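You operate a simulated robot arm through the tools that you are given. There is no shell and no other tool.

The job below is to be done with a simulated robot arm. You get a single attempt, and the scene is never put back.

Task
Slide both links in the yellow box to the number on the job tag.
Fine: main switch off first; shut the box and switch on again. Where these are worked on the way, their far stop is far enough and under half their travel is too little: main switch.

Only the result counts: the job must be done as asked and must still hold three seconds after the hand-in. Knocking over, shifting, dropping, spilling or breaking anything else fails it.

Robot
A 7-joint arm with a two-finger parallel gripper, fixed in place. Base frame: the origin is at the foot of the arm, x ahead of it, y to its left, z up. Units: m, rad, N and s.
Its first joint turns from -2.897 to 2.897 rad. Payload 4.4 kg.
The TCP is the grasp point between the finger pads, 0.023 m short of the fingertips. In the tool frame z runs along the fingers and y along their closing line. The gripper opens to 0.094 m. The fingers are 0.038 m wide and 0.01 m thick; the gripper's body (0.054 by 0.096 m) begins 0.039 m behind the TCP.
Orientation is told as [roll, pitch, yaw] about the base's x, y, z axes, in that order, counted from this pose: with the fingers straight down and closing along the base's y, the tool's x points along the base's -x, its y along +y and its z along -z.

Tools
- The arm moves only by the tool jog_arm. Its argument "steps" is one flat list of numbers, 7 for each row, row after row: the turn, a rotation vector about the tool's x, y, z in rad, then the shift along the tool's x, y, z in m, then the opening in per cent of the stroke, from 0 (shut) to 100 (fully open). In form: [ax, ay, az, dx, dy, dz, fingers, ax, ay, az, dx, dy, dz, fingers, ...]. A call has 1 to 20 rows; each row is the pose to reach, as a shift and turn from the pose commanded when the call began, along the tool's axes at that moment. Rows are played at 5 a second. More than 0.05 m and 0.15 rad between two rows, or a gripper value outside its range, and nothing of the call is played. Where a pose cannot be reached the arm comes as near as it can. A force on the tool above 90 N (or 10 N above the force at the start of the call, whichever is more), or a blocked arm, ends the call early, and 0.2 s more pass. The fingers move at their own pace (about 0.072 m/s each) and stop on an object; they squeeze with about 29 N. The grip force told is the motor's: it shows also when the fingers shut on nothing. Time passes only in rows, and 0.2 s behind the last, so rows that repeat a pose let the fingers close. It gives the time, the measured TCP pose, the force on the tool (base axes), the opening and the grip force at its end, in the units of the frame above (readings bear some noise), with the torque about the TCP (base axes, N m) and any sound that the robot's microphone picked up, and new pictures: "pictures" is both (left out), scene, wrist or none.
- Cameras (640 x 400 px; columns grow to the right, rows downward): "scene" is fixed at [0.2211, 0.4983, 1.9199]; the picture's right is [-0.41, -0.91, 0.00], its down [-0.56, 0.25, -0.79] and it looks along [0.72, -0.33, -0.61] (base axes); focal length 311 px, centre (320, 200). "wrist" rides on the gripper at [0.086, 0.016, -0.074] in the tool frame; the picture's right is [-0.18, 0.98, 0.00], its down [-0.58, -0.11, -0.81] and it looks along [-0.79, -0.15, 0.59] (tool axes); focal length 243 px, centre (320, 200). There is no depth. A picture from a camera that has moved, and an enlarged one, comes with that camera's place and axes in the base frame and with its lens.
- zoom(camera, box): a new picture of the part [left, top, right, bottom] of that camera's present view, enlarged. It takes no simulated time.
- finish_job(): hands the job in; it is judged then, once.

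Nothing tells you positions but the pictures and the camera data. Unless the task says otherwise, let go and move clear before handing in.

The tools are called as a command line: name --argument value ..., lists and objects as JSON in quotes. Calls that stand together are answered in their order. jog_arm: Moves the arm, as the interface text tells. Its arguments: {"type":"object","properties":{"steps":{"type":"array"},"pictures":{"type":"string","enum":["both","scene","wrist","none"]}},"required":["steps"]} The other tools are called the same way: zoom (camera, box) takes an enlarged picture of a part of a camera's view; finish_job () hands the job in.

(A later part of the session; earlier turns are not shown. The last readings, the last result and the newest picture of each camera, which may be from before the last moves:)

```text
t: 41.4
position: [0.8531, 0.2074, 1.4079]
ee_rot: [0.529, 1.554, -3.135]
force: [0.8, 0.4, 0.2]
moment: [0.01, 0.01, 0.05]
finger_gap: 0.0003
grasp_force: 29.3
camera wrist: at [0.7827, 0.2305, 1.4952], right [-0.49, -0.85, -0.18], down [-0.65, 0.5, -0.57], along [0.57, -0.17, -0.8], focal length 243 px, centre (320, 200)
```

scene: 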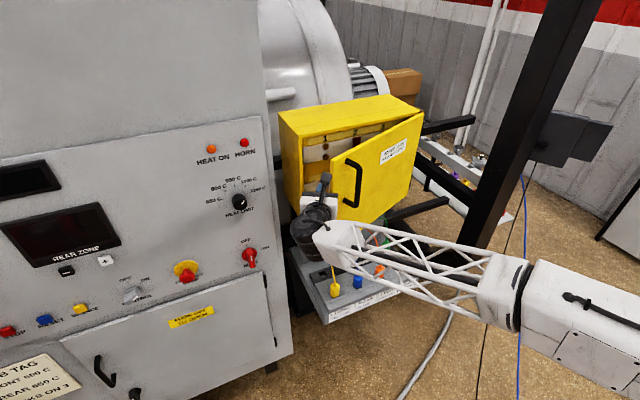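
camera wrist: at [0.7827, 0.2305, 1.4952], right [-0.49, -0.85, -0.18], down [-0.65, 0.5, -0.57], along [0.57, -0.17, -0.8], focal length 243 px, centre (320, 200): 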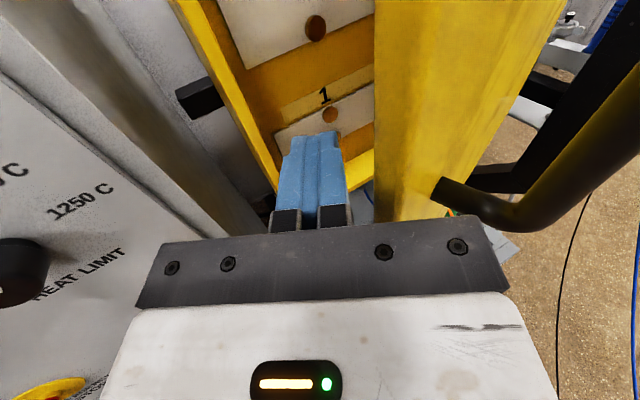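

The fingers are behind the door edge. Pushing the door open by sweeping outward along its arc.

jog_arm --steps '[0, 0, 0, 0, 0.02, -0.01, 0, 0, 0, 0, -0.0005, 0.0408, -0.0215, 0, 0, 0, 0, -0.001, 0.056, -0.032, 0, 0, 0, 0, -0.001, 0.0723, -0.0426, 0, 0, 0, 0, -0.0015, 0.089, -0.051, 0, 0, 0, 0, -0.0015, 0.1059, -0.0596, 0, 0, 0, 0, -0.002, 0.123, -0.067, 0, 0, 0, 0, -0.002, 0.1409, -0.0747, 0, 0, 0, 0, -0.002, 0.158, -0.081, 0, 0, 0, 0, -0.002, 0.1763, -0.0866, 0]'

```text
t: 43.6
position: [0.6919, 0.0973, 1.4076]
ee_rot: [0.512, 1.552, 3.129]
force: [-0.5, 1.4, -0.5]
moment: [-0.01, -0.02, 0.03]
finger_gap: 0.0001
grasp_force: 28.3
camera wrist: at [0.6199, 0.1207, 1.4955], right [-0.49, -0.85, -0.18], down [-0.65, 0.5, -0.57], along [0.57, -0.17, -0.8], focal length 243 px, centre (320, 200)
```

scene: 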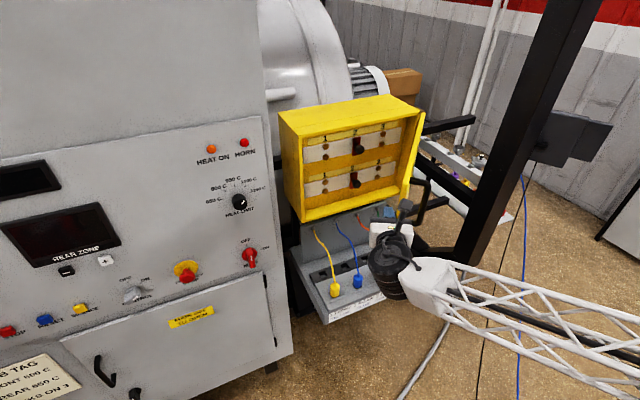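
wrist: 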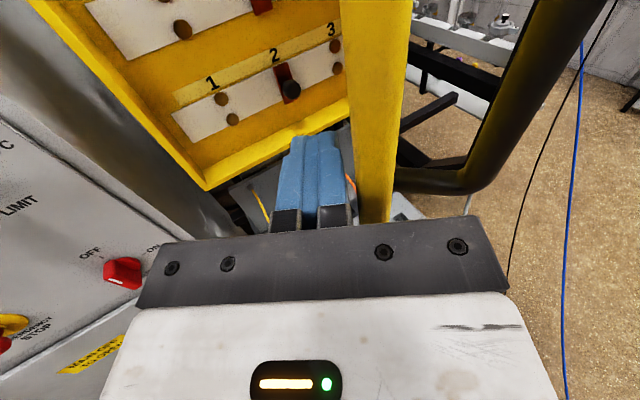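

The door is open about 45–50° with almost no force. Now I can see two link rows, each with a red slide and a dark knob, apparently at position 2. Zooming in.

zoom --camera "scene" --box '[275, 90, 435, 230]'

zoom --camera "wrist" --box '[90, 0, 410, 200]'

```text
2.86 times, centred on (355, 160) of scene
camera zoom: at [0.2211, 0.4983, 1.9199], right [-0.41, -0.91, 0.0], down [-0.56, 0.25, -0.79], along [0.72, -0.33, -0.61], focal length 888 px, centre (220, 314)
```

zoom: 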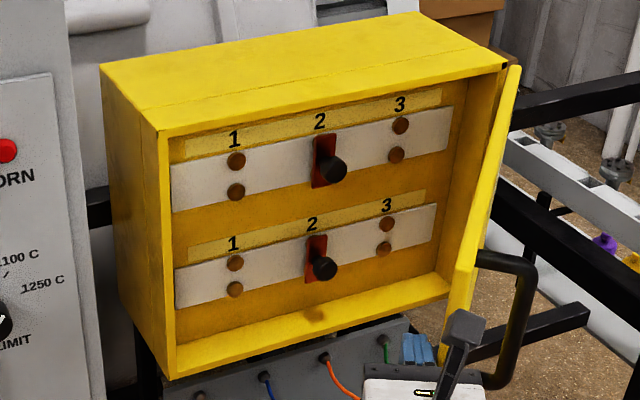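

```text
2.00 times, centred on (250, 100) of wrist
camera zoom: at [0.6199, 0.1207, 1.4955], right [-0.49, -0.85, -0.18], down [-0.65, 0.5, -0.57], along [0.57, -0.17, -0.8], focal length 485 px, centre (460, 400)
```

zoom: 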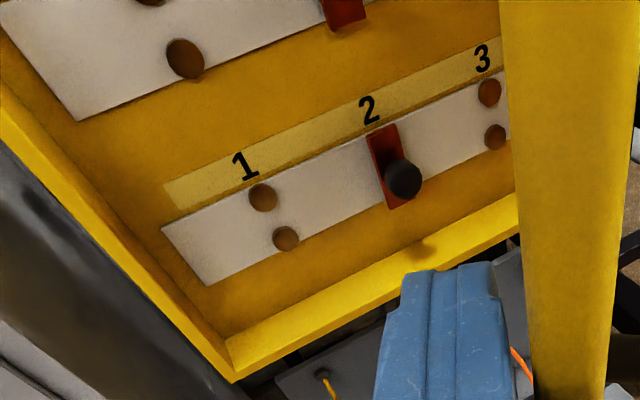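

Both links are at 2, and 3 is about 0.11 m to the right (knobs at x≈1.03, y≈−0.014, z≈1.407 and 1.265). I need more clearance, so I'll keep pushing the door from inside with the fingertips, yawing the tool to −60°, up to about 90°.

jog_arm --steps '[-0.13, 0, 0, 0, 0.01, 0.0155, 0, -0.26, 0, 0, 0, 0.02, 0.031, 0, -0.39, 0, 0, 0, 0.03, 0.0465, 0, -0.524, 0, 0, 0, 0.0401, 0.0618, 0, -0.524, 0, 0, 0, 0.0686, 0.0578, 0, -0.524, 0, 0, 0, 0.0971, 0.0538, 0, -0.524, 0, 0, 0, 0.1258, 0.055, 0, -0.524, 0, 0, 0, 0.1544, 0.0562, 0, -0.524, 0, 0, 0, 0.1825, 0.0624, 0, -0.524, 0, 0, 0, 0.2106, 0.0685, 0, -0.524, 0, 0, 0, 0.237, 0.0795, 0, -0.524, 0, 0, 0, 0.2637, 0.0905, 0]'

```text
t: 44.3
position: [0.7027, 0.0728, 1.4072]
ee_rot: [0.781, 1.555, -3.127]
force: [-53.5, 49.6, -2.2]
moment: [-1.05, -1.67, -1.9]
finger_gap: 0.0001
grasp_force: 29.2
stopped in row 3: the force on the tool passed its limit at 153 N (the readings are from after the stop); the commanded pose is now the measured one
camera wrist: at [0.6396, 0.1126, 1.4955], right [-0.68, -0.71, -0.17], down [-0.52, 0.64, -0.57], along [0.52, -0.3, -0.8], focal length 243 px, centre (320, 200)
```

scene: 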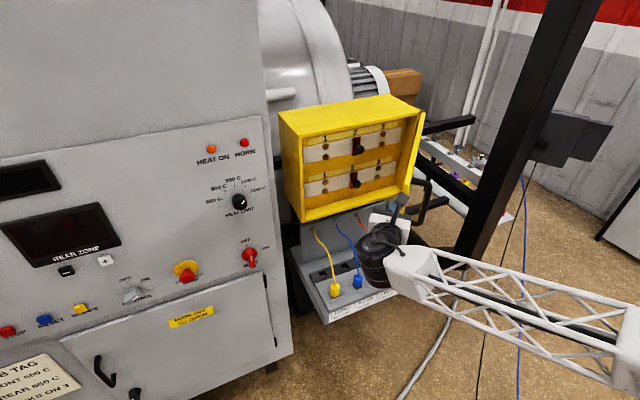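
wrist: 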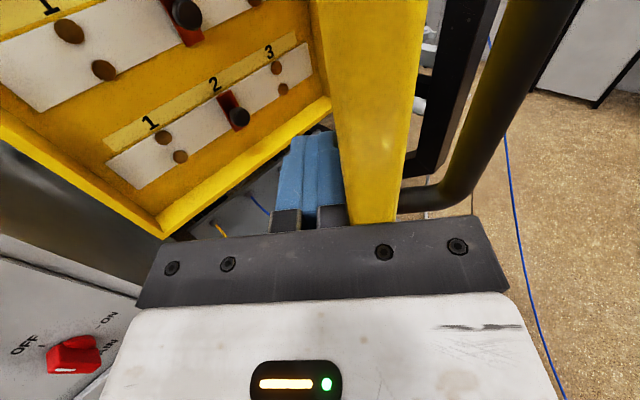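

The door edge was caught on the front of the gripper body. I'll back off 15 mm along the tool and push sideways in the direction the edge moves.

jog_arm --steps '[0, 0, 0, 0, 0, -0.015, 0, 0, 0, 0, 0, 0.025, -0.013, 0, 0, 0, 0, 0, 0.0527, -0.009, 0, 0, 0, 0, 0, 0.071, -0.005, 0, 0, 0, 0, 0, 0.0901, -0.002, 0, 0, 0, 0, 0, 0.108, 0.001, 0, 0, 0, 0, 0, 0.1258, 0.004, 0, 0, 0, 0, 0, 0.1435, 0.007, 0, 0, 0, 0, 0, 0.1612, 0.01, 0]'

```text
t: 46.3
position: [0.6002, -0.0522, 1.4099]
ee_rot: [0.763, 1.554, 3.139]
force: [0.0, 0.1, 0.7]
moment: [0.01, -0.03, 0.0]
finger_gap: 0.0001
grasp_force: 28.5
camera wrist: at [0.5364, -0.0129, 1.4965], right [-0.69, -0.71, -0.17], down [-0.51, 0.64, -0.57], along [0.52, -0.3, -0.8], focal length 243 px, centre (320, 200)
```

scene: 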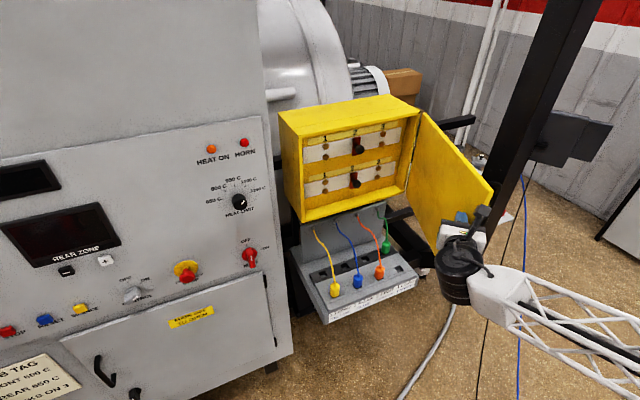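
wrist: 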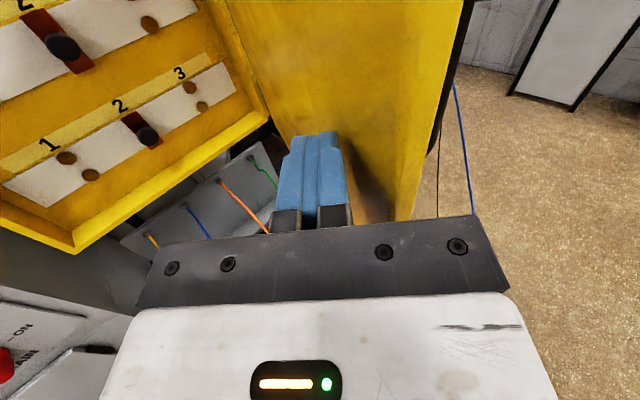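

The door is about 71° open. Continuing to push it past 100°.

jog_arm --steps '[0, 0, 0, 0, 0.025, 0.019, 0, 0, 0, 0, 0, 0.0502, 0.0382, 0, 0, 0, 0, 0, 0.076, 0.0587, 0, 0, 0, 0, 0, 0.1025, 0.0792, 0, 0, 0, 0, 0, 0.125, 0.1036, 0, 0, 0, 0, 0, 0.1471, 0.128, 0, 0, 0, 0, 0, 0.165, 0.156, 0, 0, 0, 0, 0, 0.1828, 0.1849, 0]'

```text
t: 48.0
position: [0.601, -0.2924, 1.4096]
ee_rot: [0.758, 1.553, 3.141]
force: [-46.2, 72.7, -4.3]
moment: [-0.31, -0.11, -0.32]
finger_gap: 0.0
grasp_force: 28.8
stopped in row 8: the force on the tool passed its limit at 163 N (the readings are from after the stop); the commanded pose is now the measured one
camera wrist: at [0.5372, -0.2533, 1.4975], right [-0.68, -0.71, -0.17], down [-0.52, 0.63, -0.57], along [0.52, -0.3, -0.8], focal length 243 px, centre (320, 200)
```

scene: 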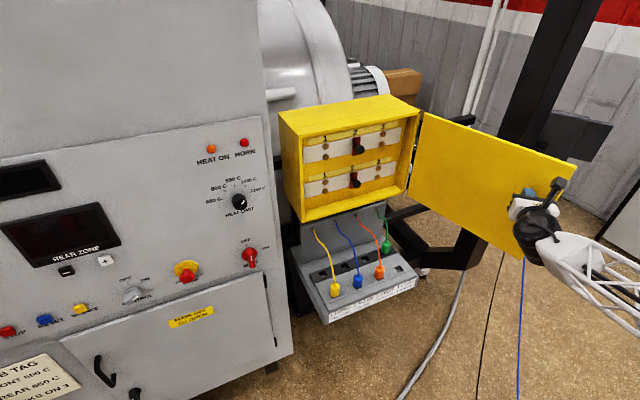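
wrist: 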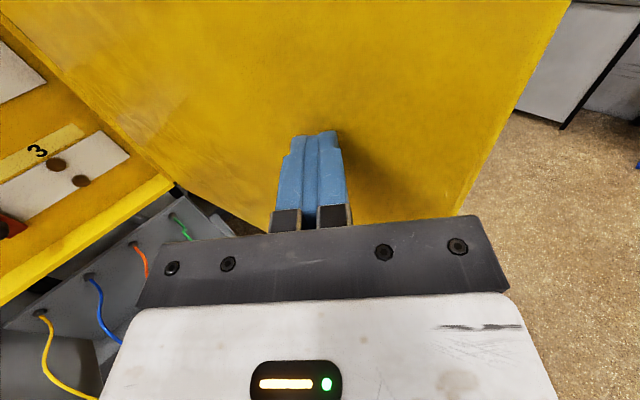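

The door reached its end stop at about 105°, well clear. I'll back off, turn the tool to face straight ahead, and line up with the upper link knob at (≈1.03, −0.014, 1.407).

jog_arm --steps '[0, 0, 0, 0, 0, -0.045, 0, 0, 0, 0, 0, 0, -0.09, 0, 0, 0, 0, 0, -0.03, -0.12, 0, 0.131, 0, 0, 0, -0.0695, -0.121, 0, 0.262, 0, 0, 0, -0.109, -0.122, 0, 0.393, 0, 0, 0, -0.1485, -0.123, 0, 0.524, 0, 0, 0, -0.188, -0.124, 0, 0.654, 0, 0, 0, -0.2276, -0.125, 0, 0.785, 0, 0, 0, -0.2672, -0.1258, 70, 0.785, 0, 0, 0, -0.2955, -0.0975, 70, 0.785, 0, 0, 0, -0.3238, -0.0693, 70, 0.785, 0, 0, 0, -0.3521, -0.041, 70, 0.785, 0, 0, 0, -0.3804, -0.0127, 70]'

```text
t: 50.8
position: [0.8567, -0.0114, 1.4045]
ee_rot: [-0.073, 1.553, 3.092]
force: [0.4, -0.5, 1.3]
moment: [0.01, 0.02, 0.02]
finger_gap: 0.0658
grasp_force: 0.0
camera wrist: at [0.7837, -0.0294, 1.4922], right [0.02, -0.98, -0.19], down [-0.82, 0.09, -0.57], along [0.57, 0.16, -0.8], focal length 243 px, centre (320, 200)
```

scene: 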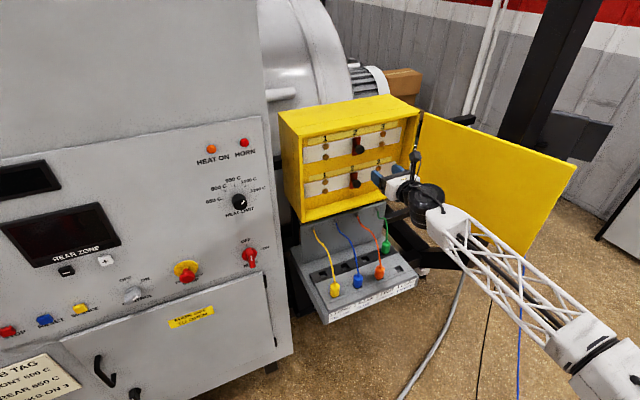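
wrist: 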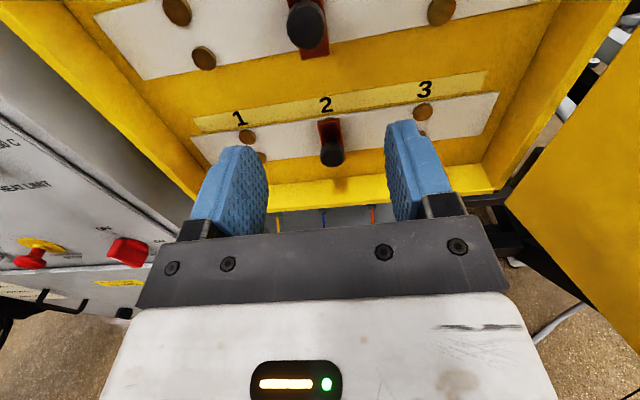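

I'm facing the box squarely now. I'll zoom in to pin down the knob positions.

zoom --camera "wrist" --box '[220, 0, 460, 150]'

zoom --camera "scene" --box '[290, 110, 430, 210]'

```text
2.67 times, centred on (340, 75) of wrist
camera zoom: at [0.7837, -0.0294, 1.4922], right [0.02, -0.98, -0.19], down [-0.82, 0.09, -0.57], along [0.57, 0.16, -0.8], focal length 647 px, centre (267, 533)
```

zoom: 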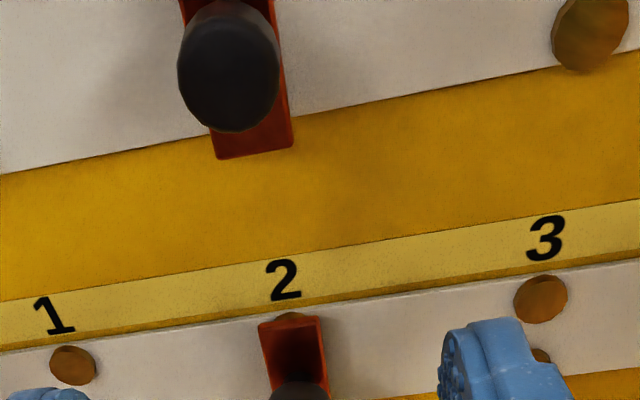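

```text
4.00 times, centred on (360, 160) of scene
camera zoom: at [0.2211, 0.4983, 1.9199], right [-0.41, -0.91, 0.0], down [-0.56, 0.25, -0.79], along [0.72, -0.33, -0.61], focal length 1243 px, centre (160, 360)
```

zoom: 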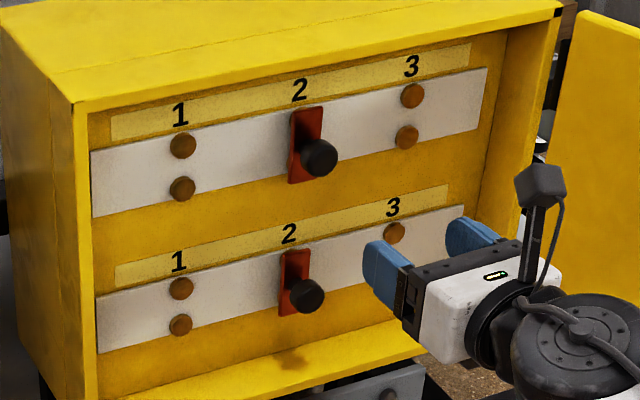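

Refined positions: upper knob axis at about (front x 0.996, y 0.002, z 1.425), lower at z≈1.288, and position 3 is 0.111 m further right. Moving in to straddle the upper knob.

jog_arm --steps '[0, 0, 0, 0.008, -0.003, 0.035, 70, 0, 0, 0, 0.016, -0.006, 0.07, 70, 0, 0, 0, 0.0235, -0.0096, 0.1, 70, 0, 0, 0, 0.0235, -0.0096, 0.122, 70, 0, 0, 0, 0.0235, -0.0096, 0.14, 70]'

```text
t: 52.0
position: [0.9956, 0.0039, 1.4269]
ee_rot: [-0.075, 1.552, 3.091]
force: [0.0, -0.6, -0.1]
moment: [0.0, 0.01, -0.01]
finger_gap: 0.0658
grasp_force: 0.1
camera wrist: at [0.9224, -0.0167, 1.5135], right [0.02, -0.98, -0.19], down [-0.82, 0.09, -0.57], along [0.57, 0.16, -0.8], focal length 243 px, centre (320, 200)
```

scene: 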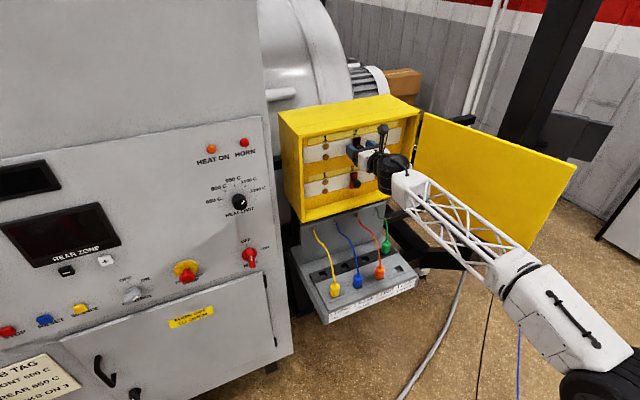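
wrist: 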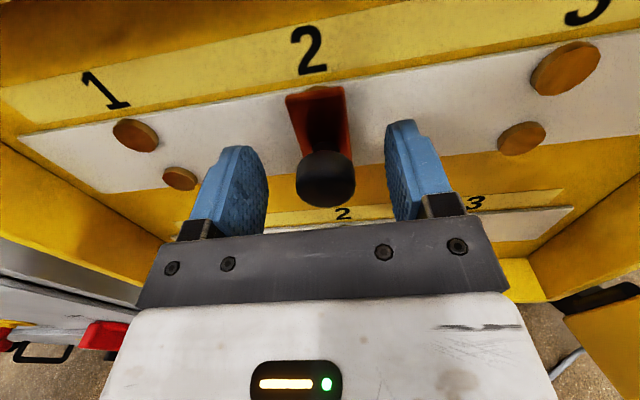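

The knob is centred between the fingers. Closing on it.

jog_arm --steps '[0, 0, 0, 0, 0, 0, 0, 0, 0, 0, 0, 0, 0, 0, 0, 0, 0, 0, 0, 0, 0]' --pictures "wrist"

```text
t: 52.8
position: [0.9952, 0.0017, 1.4258]
ee_rot: [-0.074, 1.551, 3.09]
force: [11.4, -1.5, 3.8]
moment: [0.04, -0.18, -0.97]
finger_gap: 0.0295
grasp_force: 44.9
camera wrist: at [0.9225, -0.0169, 1.5131], right [0.02, -0.98, -0.19], down [-0.82, 0.09, -0.57], along [0.57, 0.16, -0.8], focal length 243 px, centre (320, 200)
```

wrist: 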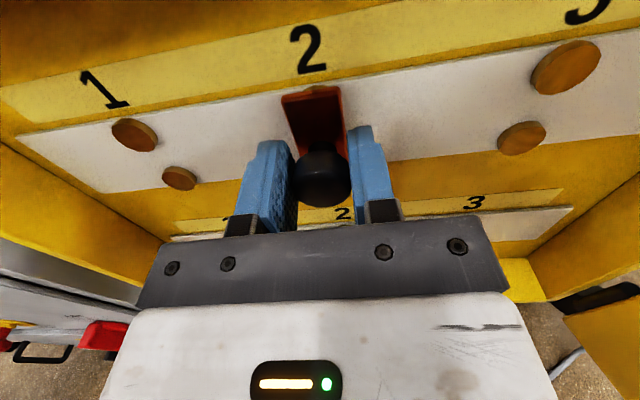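

Gripped. Sliding the upper link right by about 0.111 m toward 3.

jog_arm --steps '[0, 0, 0, 0, 0.018, -0.0004, 0, 0, 0, 0, 0, 0.037, -0.0008, 0, 0, 0, 0, 0, 0.055, -0.0012, 0, 0, 0, 0, 0, 0.074, -0.0016, 0, 0, 0, 0, 0, 0.092, -0.002, 0, 0, 0, 0, 0, 0.1103, -0.0023, 0, 0, 0, 0, 0, 0.1103, -0.0023, 0]'

```text
t: 54.4
position: [0.9951, -0.1102, 1.4256]
ee_rot: [-0.086, 1.551, 3.079]
force: [0.4, -1.8, 8.6]
moment: [0.1, -0.15, -0.88]
finger_gap: 0.0296
grasp_force: 45.1
camera wrist: at [0.9224, -0.1271, 1.513], right [0.02, -0.98, -0.19], down [-0.82, 0.09, -0.57], along [0.57, 0.16, -0.8], focal length 243 px, centre (320, 200)
```

scene: 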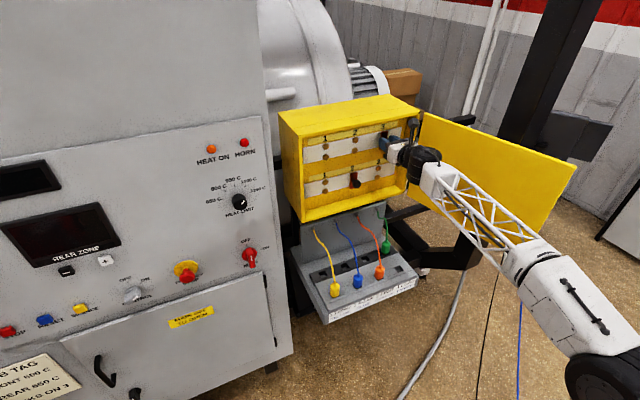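
wrist: 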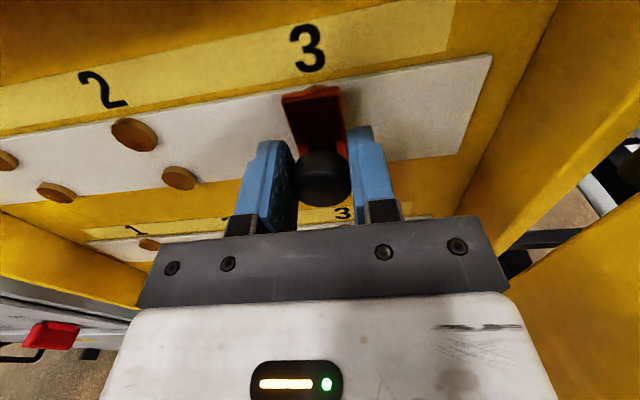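

The number 3 now sits exactly where 2 did relative to the gripper, so the upper link is on 3. I'll release, back off, and go in front of the lower knob.

jog_arm --steps '[0, 0, 0, 0, 0, 0, 70, 0, 0, 0, 0, 0, 0, 70, 0, 0, 0, 0, 0, -0.03, 70, 0, 0, 0, 0, 0, -0.06, 70, 0, 0, 0, -0.0274, -0.0223, -0.06, 70, 0, 0, 0, -0.0548, -0.0446, -0.06, 70, 0, 0, 0, -0.0822, -0.0669, -0.06, 70, 0, 0, 0, -0.1096, -0.0892, -0.06, 70, 0, 0, 0, -0.137, -0.1115, -0.06, 70]'

zoom --camera "scene" --box '[290, 110, 430, 210]'

```text
t: 56.4
position: [0.9303, 0.0026, 1.2886]
ee_rot: [0.383, 1.55, -2.733]
force: [-0.1, -0.4, 1.0]
moment: [0.04, 0.01, -0.03]
finger_gap: 0.0657
grasp_force: 0.1
camera wrist: at [0.8572, -0.016, 1.3773], right [0.02, -0.98, -0.18], down [-0.82, 0.08, -0.57], along [0.57, 0.16, -0.8], focal length 243 px, centre (320, 200)
```

scene: 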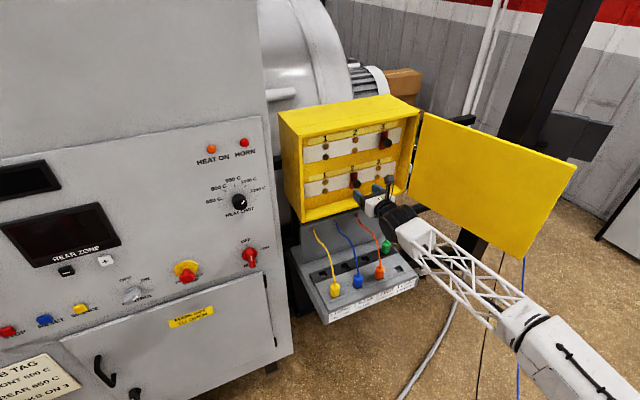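
wrist: 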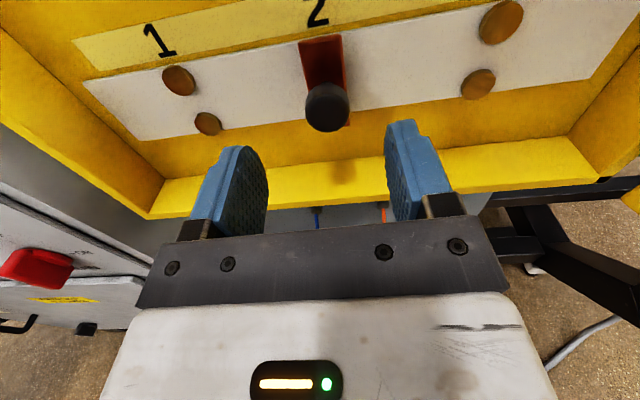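

```text
4.00 times, centred on (360, 160) of scene
camera zoom: at [0.2211, 0.4983, 1.9199], right [-0.41, -0.91, 0.0], down [-0.56, 0.25, -0.79], along [0.72, -0.33, -0.61], focal length 1243 px, centre (160, 360)
```

zoom: 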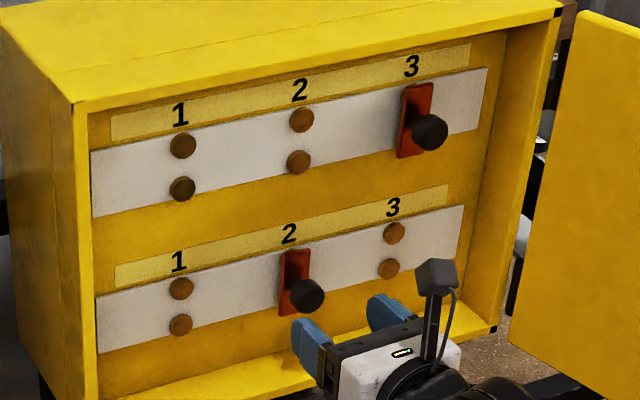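

The upper link sits on 3. The lower knob is centred ahead, so I'll move in, grip it and slide it the same 0.111 m.

jog_arm --steps '[0, 0, 0, -0.004, 0, 0.025, 70, 0, 0, 0, -0.004, 0, 0.048, 70, 0, 0, 0, -0.004, 0, 0.065, 70, 0, 0, 0, -0.004, 0, 0.065, 0, 0, 0, 0, -0.004, 0, 0.065, 0, 0, 0, 0, -0.004, 0, 0.065, 0]'

```text
t: 57.8
position: [0.995, 0.0038, 1.2833]
ee_rot: [-0.076, 1.552, 3.089]
force: [17.1, -2.8, 3.7]
moment: [-0.03, -0.12, -1.01]
finger_gap: 0.0297
grasp_force: 45.9
camera wrist: at [0.9231, -0.0148, 1.3719], right [0.02, -0.98, -0.19], down [-0.82, 0.09, -0.57], along [0.57, 0.16, -0.8], focal length 243 px, centre (320, 200)
```

scene: 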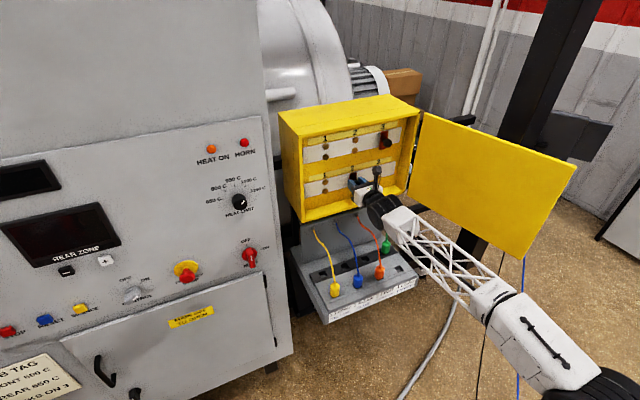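
wrist: 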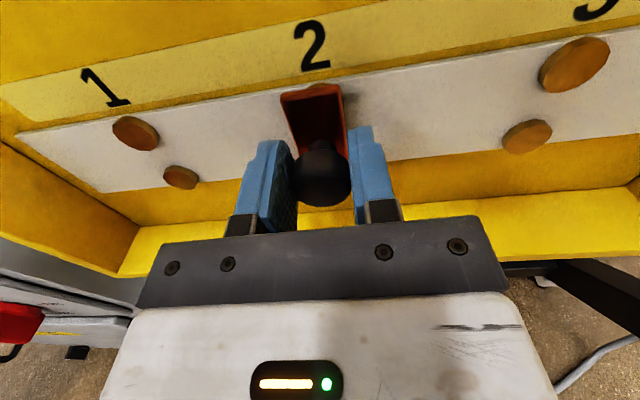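

jog_arm --steps '[0, 0, 0, 0, 0.018, -0.0004, 0, 0, 0, 0, 0, 0.037, -0.0008, 0, 0, 0, 0, 0, 0.055, -0.0012, 0, 0, 0, 0, 0, 0.074, -0.0016, 0, 0, 0, 0, 0, 0.092, -0.002, 0, 0, 0, 0, 0, 0.1105, -0.0023, 0, 0, 0, 0, 0, 0.1105, -0.0023, 0]'

```text
t: 59.4
position: [0.9977, -0.1073, 1.2845]
ee_rot: [-0.088, 1.552, 3.078]
force: [-30.9, -3.3, -3.6]
moment: [0.0, 0.16, -0.97]
finger_gap: 0.0294
grasp_force: 45.1
camera wrist: at [0.9234, -0.1261, 1.3719], right [0.02, -0.98, -0.19], down [-0.82, 0.09, -0.57], along [0.57, 0.16, -0.8], focal length 243 px, centre (320, 200)
```

scene: 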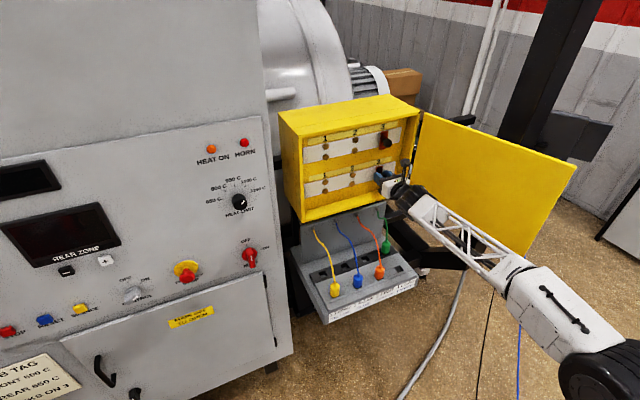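
wrist: 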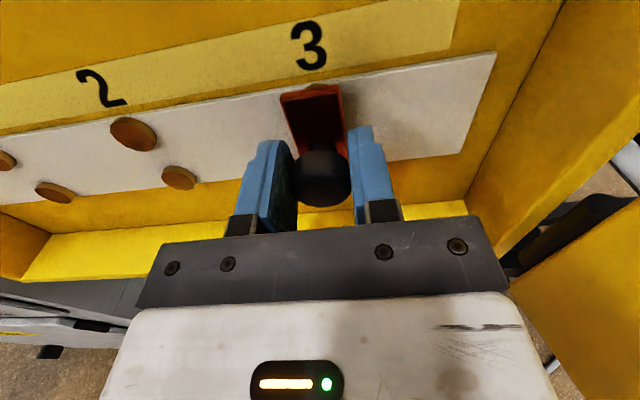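

The lower link now reads 3 in the same alignment. I'll release, back straight out, and close the fingers.

jog_arm --steps '[0, 0, 0, 0, 0, 0, 70, 0, 0, 0, 0, 0, 0, 70, 0, 0, 0, 0, 0, -0.03, 70, 0, 0, 0, 0, 0, -0.06, 70, 0, 0, 0, 0, -0.01, -0.105, 70, 0, 0, 0, 0, -0.02, -0.15, 0, 0, 0, 0, 0, -0.03, -0.195, 0, 0, 0, 0, 0, -0.04, -0.24, 0, 0, 0, 0, 0, -0.045, -0.285, 0, 0, 0, 0, 0, -0.045, -0.33, 0, 0, 0, 0, 0, -0.045, -0.375, 0]'

zoom --camera "scene" --box '[290, 110, 430, 210]'

```text
t: 61.8
position: [0.6201, -0.0708, 1.2895]
ee_rot: [-0.069, 1.549, 3.099]
force: [0.4, -0.4, 0.3]
moment: [0.02, -0.03, -0.02]
finger_gap: 0.0
grasp_force: 28.9
camera wrist: at [0.5471, -0.0895, 1.3773], right [0.02, -0.98, -0.19], down [-0.82, 0.09, -0.56], along [0.57, 0.16, -0.8], focal length 243 px, centre (320, 200)
```

scene: 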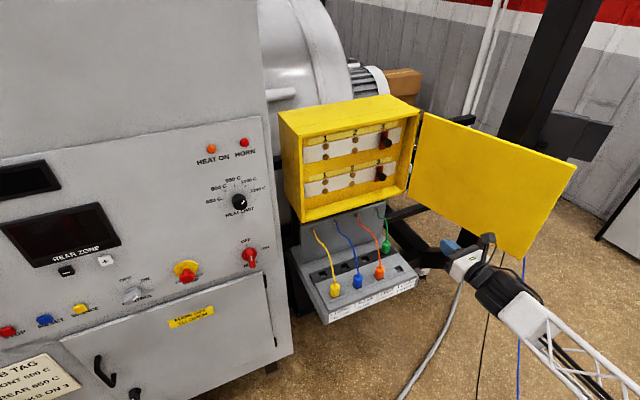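
wrist: 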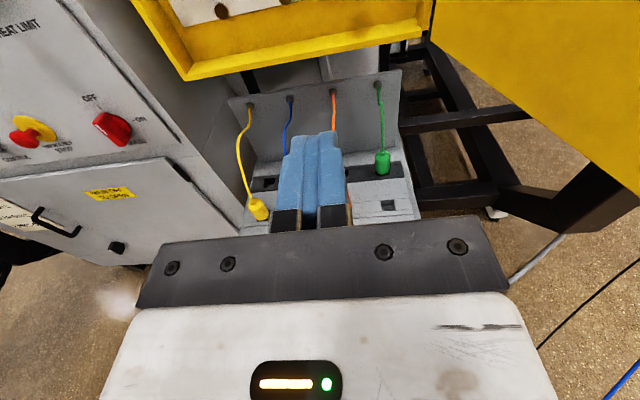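

```text
4.00 times, centred on (360, 160) of scene
camera zoom: at [0.2211, 0.4983, 1.9199], right [-0.41, -0.91, 0.0], down [-0.56, 0.25, -0.79], along [0.72, -0.33, -0.61], focal length 1243 px, centre (160, 360)
```

zoom: 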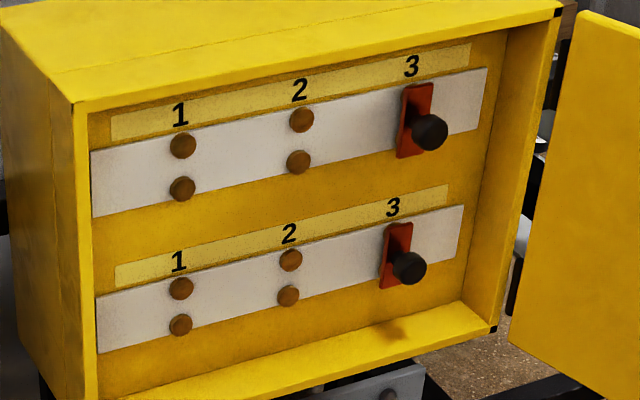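

Both links are clearly on 3. Now to close the door: I'll swing around its free edge (about (0.555, −0.336)) to the outer side with the fingers closed and the tool yawed +45°.

jog_arm --steps '[0.131, 0, 0, 0, 0.0209, -0.0288, 0, 0.262, 0, 0, 0, 0.0418, -0.0576, 0, 0.393, 0, 0, 0, 0.0627, -0.0864, 0, 0.524, 0, 0, 0, 0.0836, -0.1152, 0, 0.655, 0, 0, 0, 0.1045, -0.144, 0, 0.785, 0, 0, 0, 0.1254, -0.1728, 0, 0.785, 0, 0, 0, 0.165, -0.1735, 0, 0.785, 0, 0, 0, 0.205, -0.174, 0, 0.785, 0, 0, 0, 0.245, -0.175, 0, 0.785, 0, 0, 0, 0.285, -0.176, 0, 0.785, 0, 0, 0, 0.324, -0.177, 0]'

```text
t: 63.2
position: [0.4783, -0.0941, 1.311]
ee_rot: [1.137, 1.54, -1.06]
force: [-0.3, 0.3, 0.2]
moment: [-0.04, -0.02, 0.0]
finger_gap: 0.0
grasp_force: 28.7
stopped in row 6: the arm was blocked; the commanded pose is now the measured one
camera wrist: at [0.4467, -0.1624, 1.3991], right [0.8, -0.58, -0.16], down [-0.55, -0.61, -0.57], along [0.24, 0.55, -0.8], focal length 243 px, centre (320, 200)
```

scene: 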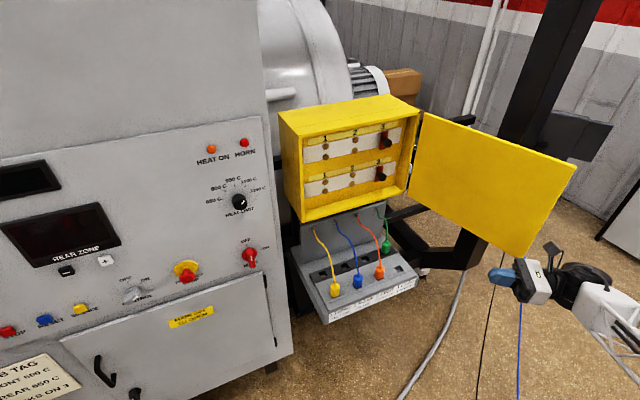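
wrist: 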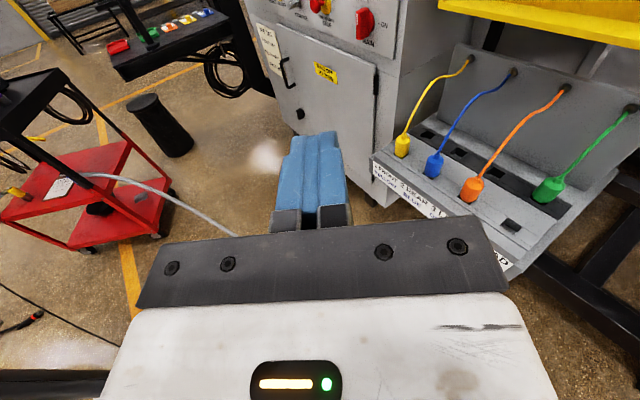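

The arm stopped short at (0.48, −0.09) with no contact force, so it was probably a self-limit. I'll try moving in −y from here without further rotation.

jog_arm --steps '[0, 0, 0, -0.001, 0.02, -0.028, 0, 0, 0, 0, -0.002, 0.039, -0.055, 0, 0, 0, 0, -0.003, 0.058, -0.082, 0, 0, 0, 0, -0.004, 0.078, -0.11, 0, 0, 0, 0, -0.004, 0.097, -0.137, 0, 0, 0, 0, -0.005, 0.1168, -0.164, 0]'

```text
t: 64.0
position: [0.4976, -0.1108, 1.3228]
ee_rot: [1.229, 1.515, -0.806]
force: [-0.3, -0.3, -0.6]
moment: [0.0, 0.02, -0.04]
finger_gap: 0.0
grasp_force: 28.5
stopped in row 4: the arm was blocked; the commanded pose is now the measured one
camera wrist: at [0.4747, -0.1804, 1.4111], right [0.89, -0.45, -0.13], down [-0.44, -0.7, -0.57], along [0.16, 0.56, -0.81], focal length 243 px, centre (320, 200)
```

scene: 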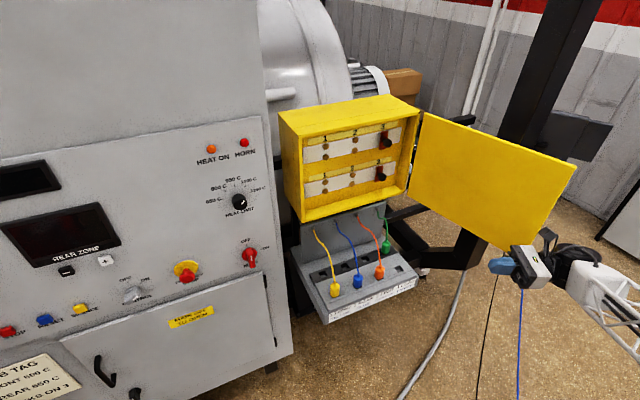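
wrist: 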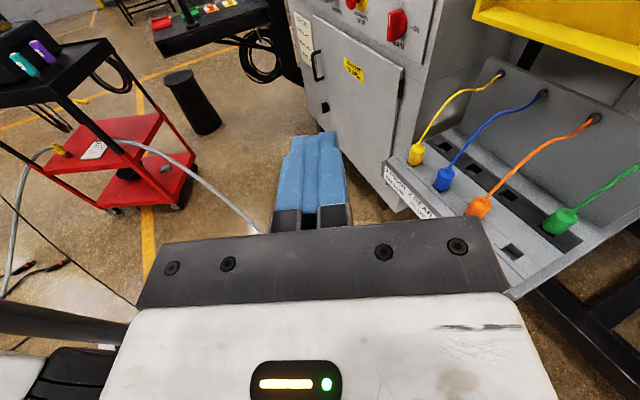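

The hand is too close to the arm's own links there. I'll undo that: turn back to yaw 0 while moving out and up. Then I'll use a fingers-down pose to reach the door's outer side from above.

jog_arm --steps '[-0.1375, 0, 0, 0.0122, 0.0113, 0.0122, 0, -0.275, 0, 0, 0.0245, 0.0227, 0.0243, 0, -0.4125, 0, 0, 0.0367, 0.034, 0.0365, 0, -0.55, 0, 0, 0.049, 0.0454, 0.0486, 0, -0.6875, 0, 0, 0.0612, 0.0567, 0.0608, 0, -0.825, 0, 0, 0.0735, 0.068, 0.073, 0, -0.9625, 0, 0, 0.0857, 0.0794, 0.0851, 0, -1.1, 0, 0, 0.098, 0.0907, 0.0973, 0]'

```text
t: 65.8
position: [0.6199, -0.0641, 1.4209]
ee_rot: [2.309, 1.523, -0.833]
force: [0.1, 0.1, -0.7]
moment: [-0.03, -0.02, 0.01]
finger_gap: 0.0
grasp_force: 28.7
camera wrist: at [0.5416, -0.0769, 1.5053], right [0.0, -0.99, -0.15], down [-0.79, 0.09, -0.61], along [0.62, 0.12, -0.78], focal length 243 px, centre (320, 200)
```

scene: 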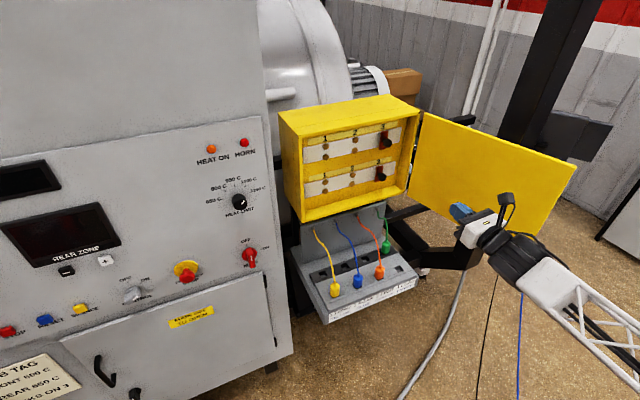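
wrist: 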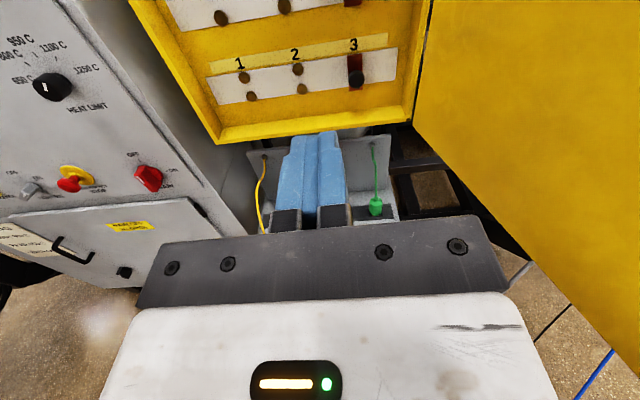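

Recovered to a clean pose. Now I'll raise the hand and turn it fingers-down (camera to the −y side), staying inside and above the door for the moment.

jog_arm --steps '[-0.0806, -0.0806, 0.0806, 0.0151, 0.0065, 0.0005, 0, -0.1612, -0.1612, 0.1612, 0.0302, 0.0131, 0.001, 0, -0.2418, -0.2418, 0.2418, 0.0453, 0.0196, 0.0015, 0, -0.3224, -0.3224, 0.3224, 0.0604, 0.0261, 0.002, 0, -0.403, -0.403, 0.403, 0.0755, 0.0327, 0.0025, 0, -0.4836, -0.4836, 0.4836, 0.0906, 0.0392, 0.003, 0, -0.5642, -0.5642, 0.5642, 0.1057, 0.0457, 0.0035, 0, -0.6448, -0.6448, 0.6448, 0.1208, 0.0522, 0.004, 0, -0.7254, -0.7254, 0.7254, 0.1359, 0.0588, 0.0045, 0, -0.806, -0.806, 0.806, 0.151, 0.0653, 0.005, 0, -0.8866, -0.8866, 0.8866, 0.1661, 0.0718, 0.0055, 0, -0.9672, -0.9672, 0.9672, 0.1812, 0.0784, 0.006, 0, -1.0478, -1.0478, 1.0478, 0.1963, 0.0849, 0.0065, 0, -1.1284, -1.1284, 1.1284, 0.2114, 0.0914, 0.007, 0, -1.209, -1.209, 1.209, 0.2265, 0.098, 0.0078, 0]'

```text
t: 69.0
position: [0.6193, -0.1541, 1.6517]
ee_rot: [-0.034, 0.037, 1.57]
force: [-0.3, 1.3, 1.1]
moment: [0.03, -0.02, 0.01]
finger_gap: 0.0002
grasp_force: 28.6
camera wrist: at [0.5997, -0.2374, 1.7287], right [-0.98, 0.18, -0.04], down [0.08, 0.61, 0.79], along [0.17, 0.77, -0.61], focal length 243 px, centre (320, 200)
```

scene: 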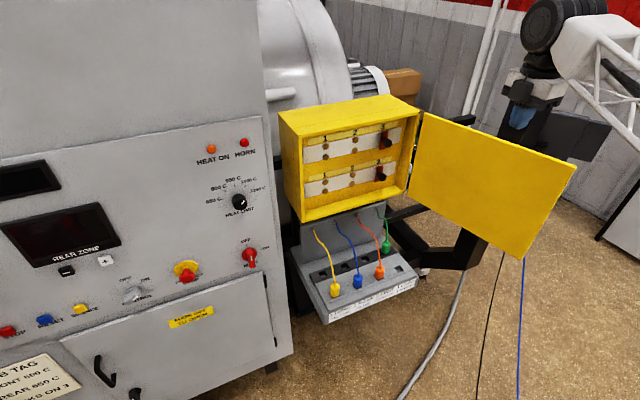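
wrist: 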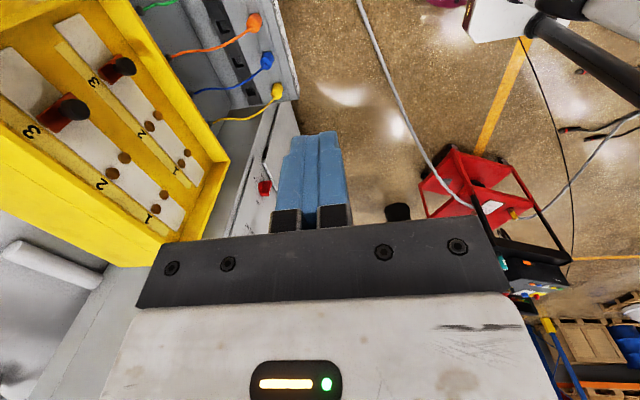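

Now I'm above the door. I'll cross over its top edge to the outer side, to (0.70, −0.42), still high.

jog_arm --steps '[0, 0, 0, 0.0377, -0.0113, 0.0019, 0, 0, 0, 0, 0.0754, -0.0226, 0.0038, 0, 0, 0, 0, 0.1131, -0.0339, 0.0057, 0, 0, 0, 0, 0.1509, -0.0451, 0.0077, 0, 0, 0, 0, 0.1886, -0.0564, 0.0096, 0, 0, 0, 0, 0.2263, -0.0677, 0.0115, 0, 0, 0, 0, 0.264, -0.079, 0.0134, 0]'

```text
t: 70.6
position: [0.6984, -0.4175, 1.6528]
ee_rot: [-0.035, 0.04, 1.568]
force: [-0.3, 0.1, 0.7]
moment: [-0.01, -0.05, 0.01]
finger_gap: 0.0
grasp_force: 29.2
camera wrist: at [0.6792, -0.5015, 1.7286], right [-0.98, 0.18, -0.04], down [0.08, 0.61, 0.79], along [0.17, 0.77, -0.62], focal length 243 px, centre (320, 200)
```

scene: 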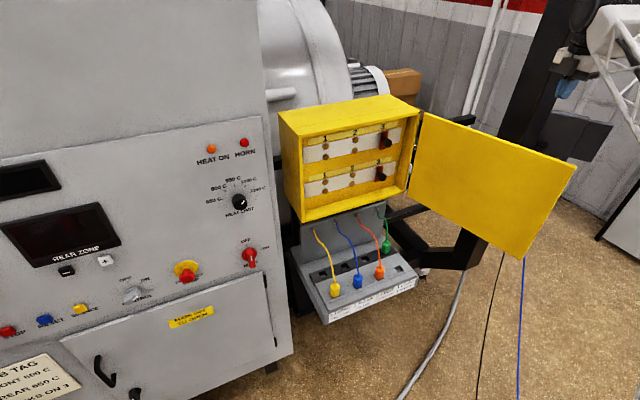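
wrist: 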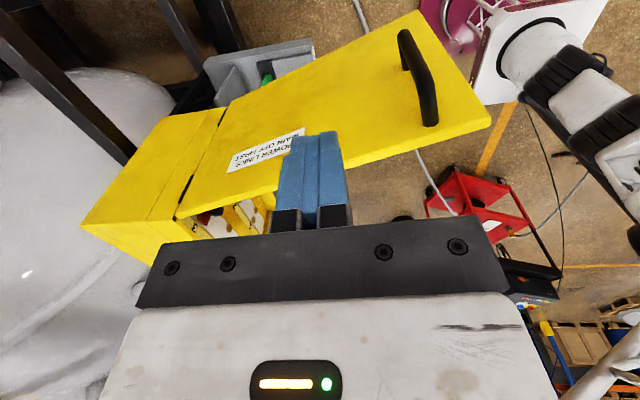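

The door's outer side and handle are clearly visible. I'll lower the fingertips just below the door's top edge and sweep it toward closed, down to about 60°.

jog_arm --steps '[0, 0, 0, -0.0012, 0.0014, 0.038, 0, 0, 0, 0, -0.0024, 0.0027, 0.077, 0, 0, 0, 0, -0.0035, 0.004, 0.115, 0, 0, 0, 0, -0.0047, 0.0054, 0.153, 0, 0, 0, 0, -0.037, 0.002, 0.152, 0, 0, 0, 0, -0.07, -0.003, 0.151, 0, 0, 0, 0, -0.1006, -0.0067, 0.1495, 0, 0, 0, 0, -0.14, 0.003, 0.1475, 0, 0, 0, 0, -0.1791, 0.0123, 0.1457, 0, 0, 0, 0, -0.217, 0.011, 0.144, 0, 0, 0, 0, -0.2547, 0.0099, 0.1427, 0, 0, 0, 0, -0.291, -0.001, 0.1415, 0, 0, 0, 0, -0.3273, -0.0124, 0.1406, 0]'

```text
t: 73.4
position: [0.717, -0.0965, 1.4965]
ee_rot: [-0.035, 0.039, 1.57]
force: [-0.8, -0.3, 0.9]
moment: [-0.02, 0.0, 0.0]
finger_gap: 0.0001
grasp_force: 29.0
camera wrist: at [0.6983, -0.18, 1.5743], right [-0.98, 0.18, -0.04], down [0.08, 0.61, 0.79], along [0.17, 0.77, -0.62], focal length 243 px, centre (320, 200)
```

scene: 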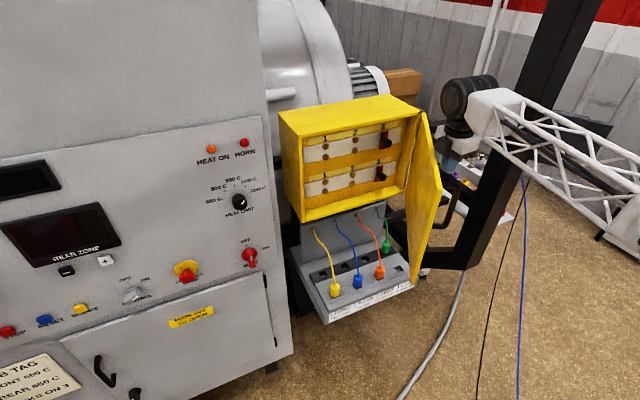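
wrist: 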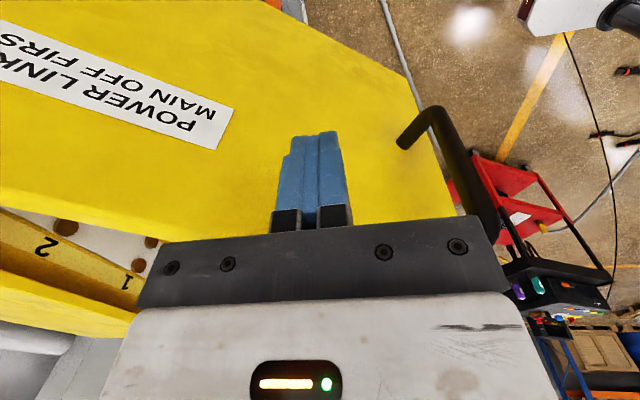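

The door is at about 60° with no trouble. I'll continue the sweep to about 40°.

jog_arm --steps '[0, 0, 0, -0.023, -0.011, -0.0005, 0, 0, 0, 0, -0.0455, -0.0235, -0.001, 0, 0, 0, 0, -0.0682, -0.0372, -0.0014, 0, 0, 0, 0, -0.0869, -0.0538, -0.0016, 0]'

```text
t: 74.4
position: [0.7694, -0.009, 1.4988]
ee_rot: [-0.036, 0.036, 1.57]
force: [-1.3, 0.3, -0.4]
moment: [-0.03, -0.02, -0.01]
finger_gap: 0.0
grasp_force: 29.1
camera wrist: at [0.7506, -0.0929, 1.5757], right [-0.98, 0.18, -0.04], down [0.08, 0.61, 0.79], along [0.17, 0.77, -0.62], focal length 243 px, centre (320, 200)
```

scene: 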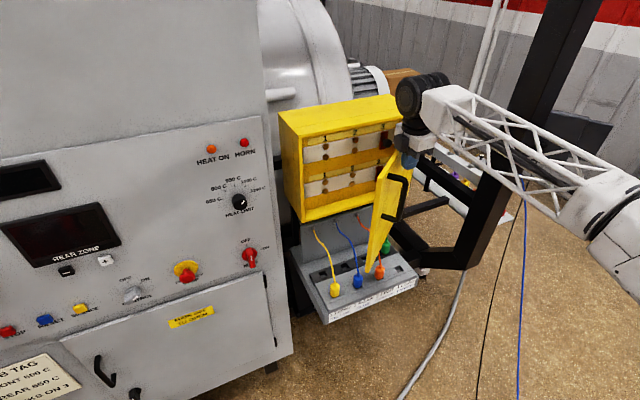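
wrist: 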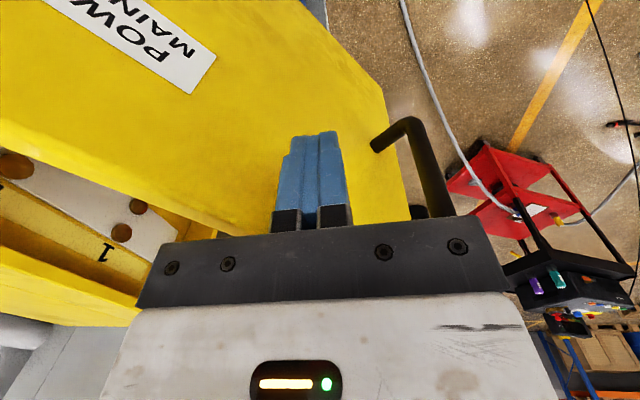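

jog_arm --steps '[0, 0, 0, -0.017, -0.019, 0, 0, 0, 0, 0, -0.033, -0.0396, 0, 0, 0, 0, 0, -0.047, -0.0606, 0, 0]' --pictures "scene"

```text
t: 75.2
position: [0.8302, 0.0377, 1.4971]
ee_rot: [-0.033, 0.037, 1.571]
force: [-0.5, 1.5, 1.4]
moment: [0.02, -0.03, 0.03]
finger_gap: 0.0001
grasp_force: 29.1
```

scene: 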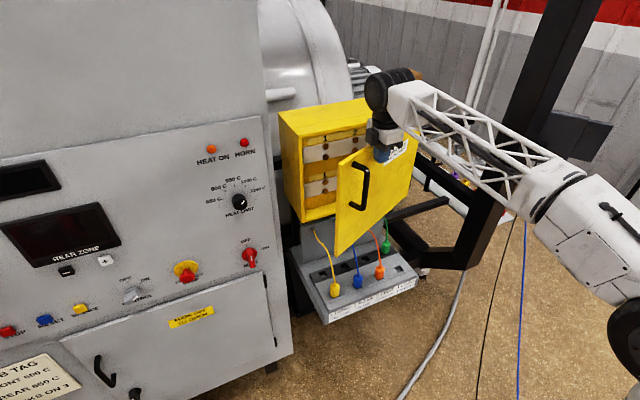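

Still reachable. Continuing to about 8°, raised 1 cm to clear the box top.

jog_arm --steps '[0, 0, 0, -0.011, -0.023, -0.003, 0, 0, 0, 0, -0.022, -0.046, -0.007, 0, 0, 0, 0, -0.028, -0.063, -0.01, 0, 0, 0, 0, -0.033, -0.08, -0.01, 0]'

```text
t: 76.2
position: [0.9089, 0.0696, 1.5117]
ee_rot: [-0.037, 0.036, 1.572]
force: [0.4, -0.8, 0.3]
moment: [-0.01, -0.02, 0.01]
finger_gap: 0.0
grasp_force: 29.1
camera wrist: at [0.8899, -0.013, 1.5878], right [-0.98, 0.18, -0.04], down [0.08, 0.61, 0.79], along [0.17, 0.77, -0.61], focal length 243 px, centre (320, 200)
```

scene: 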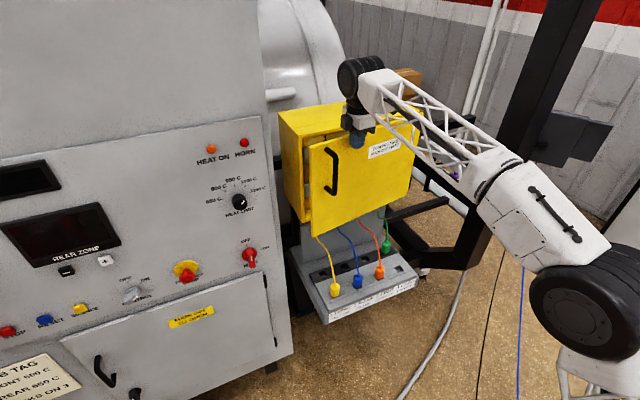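
wrist: 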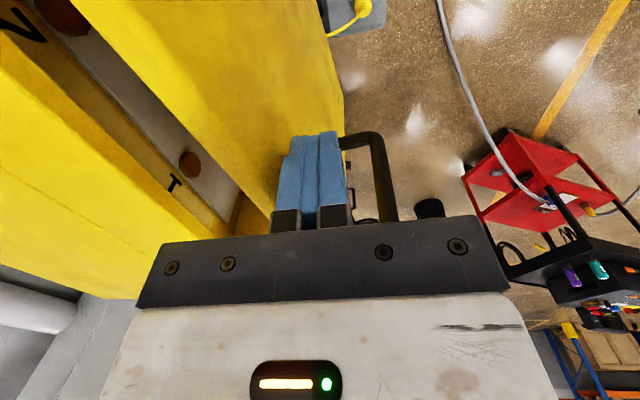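

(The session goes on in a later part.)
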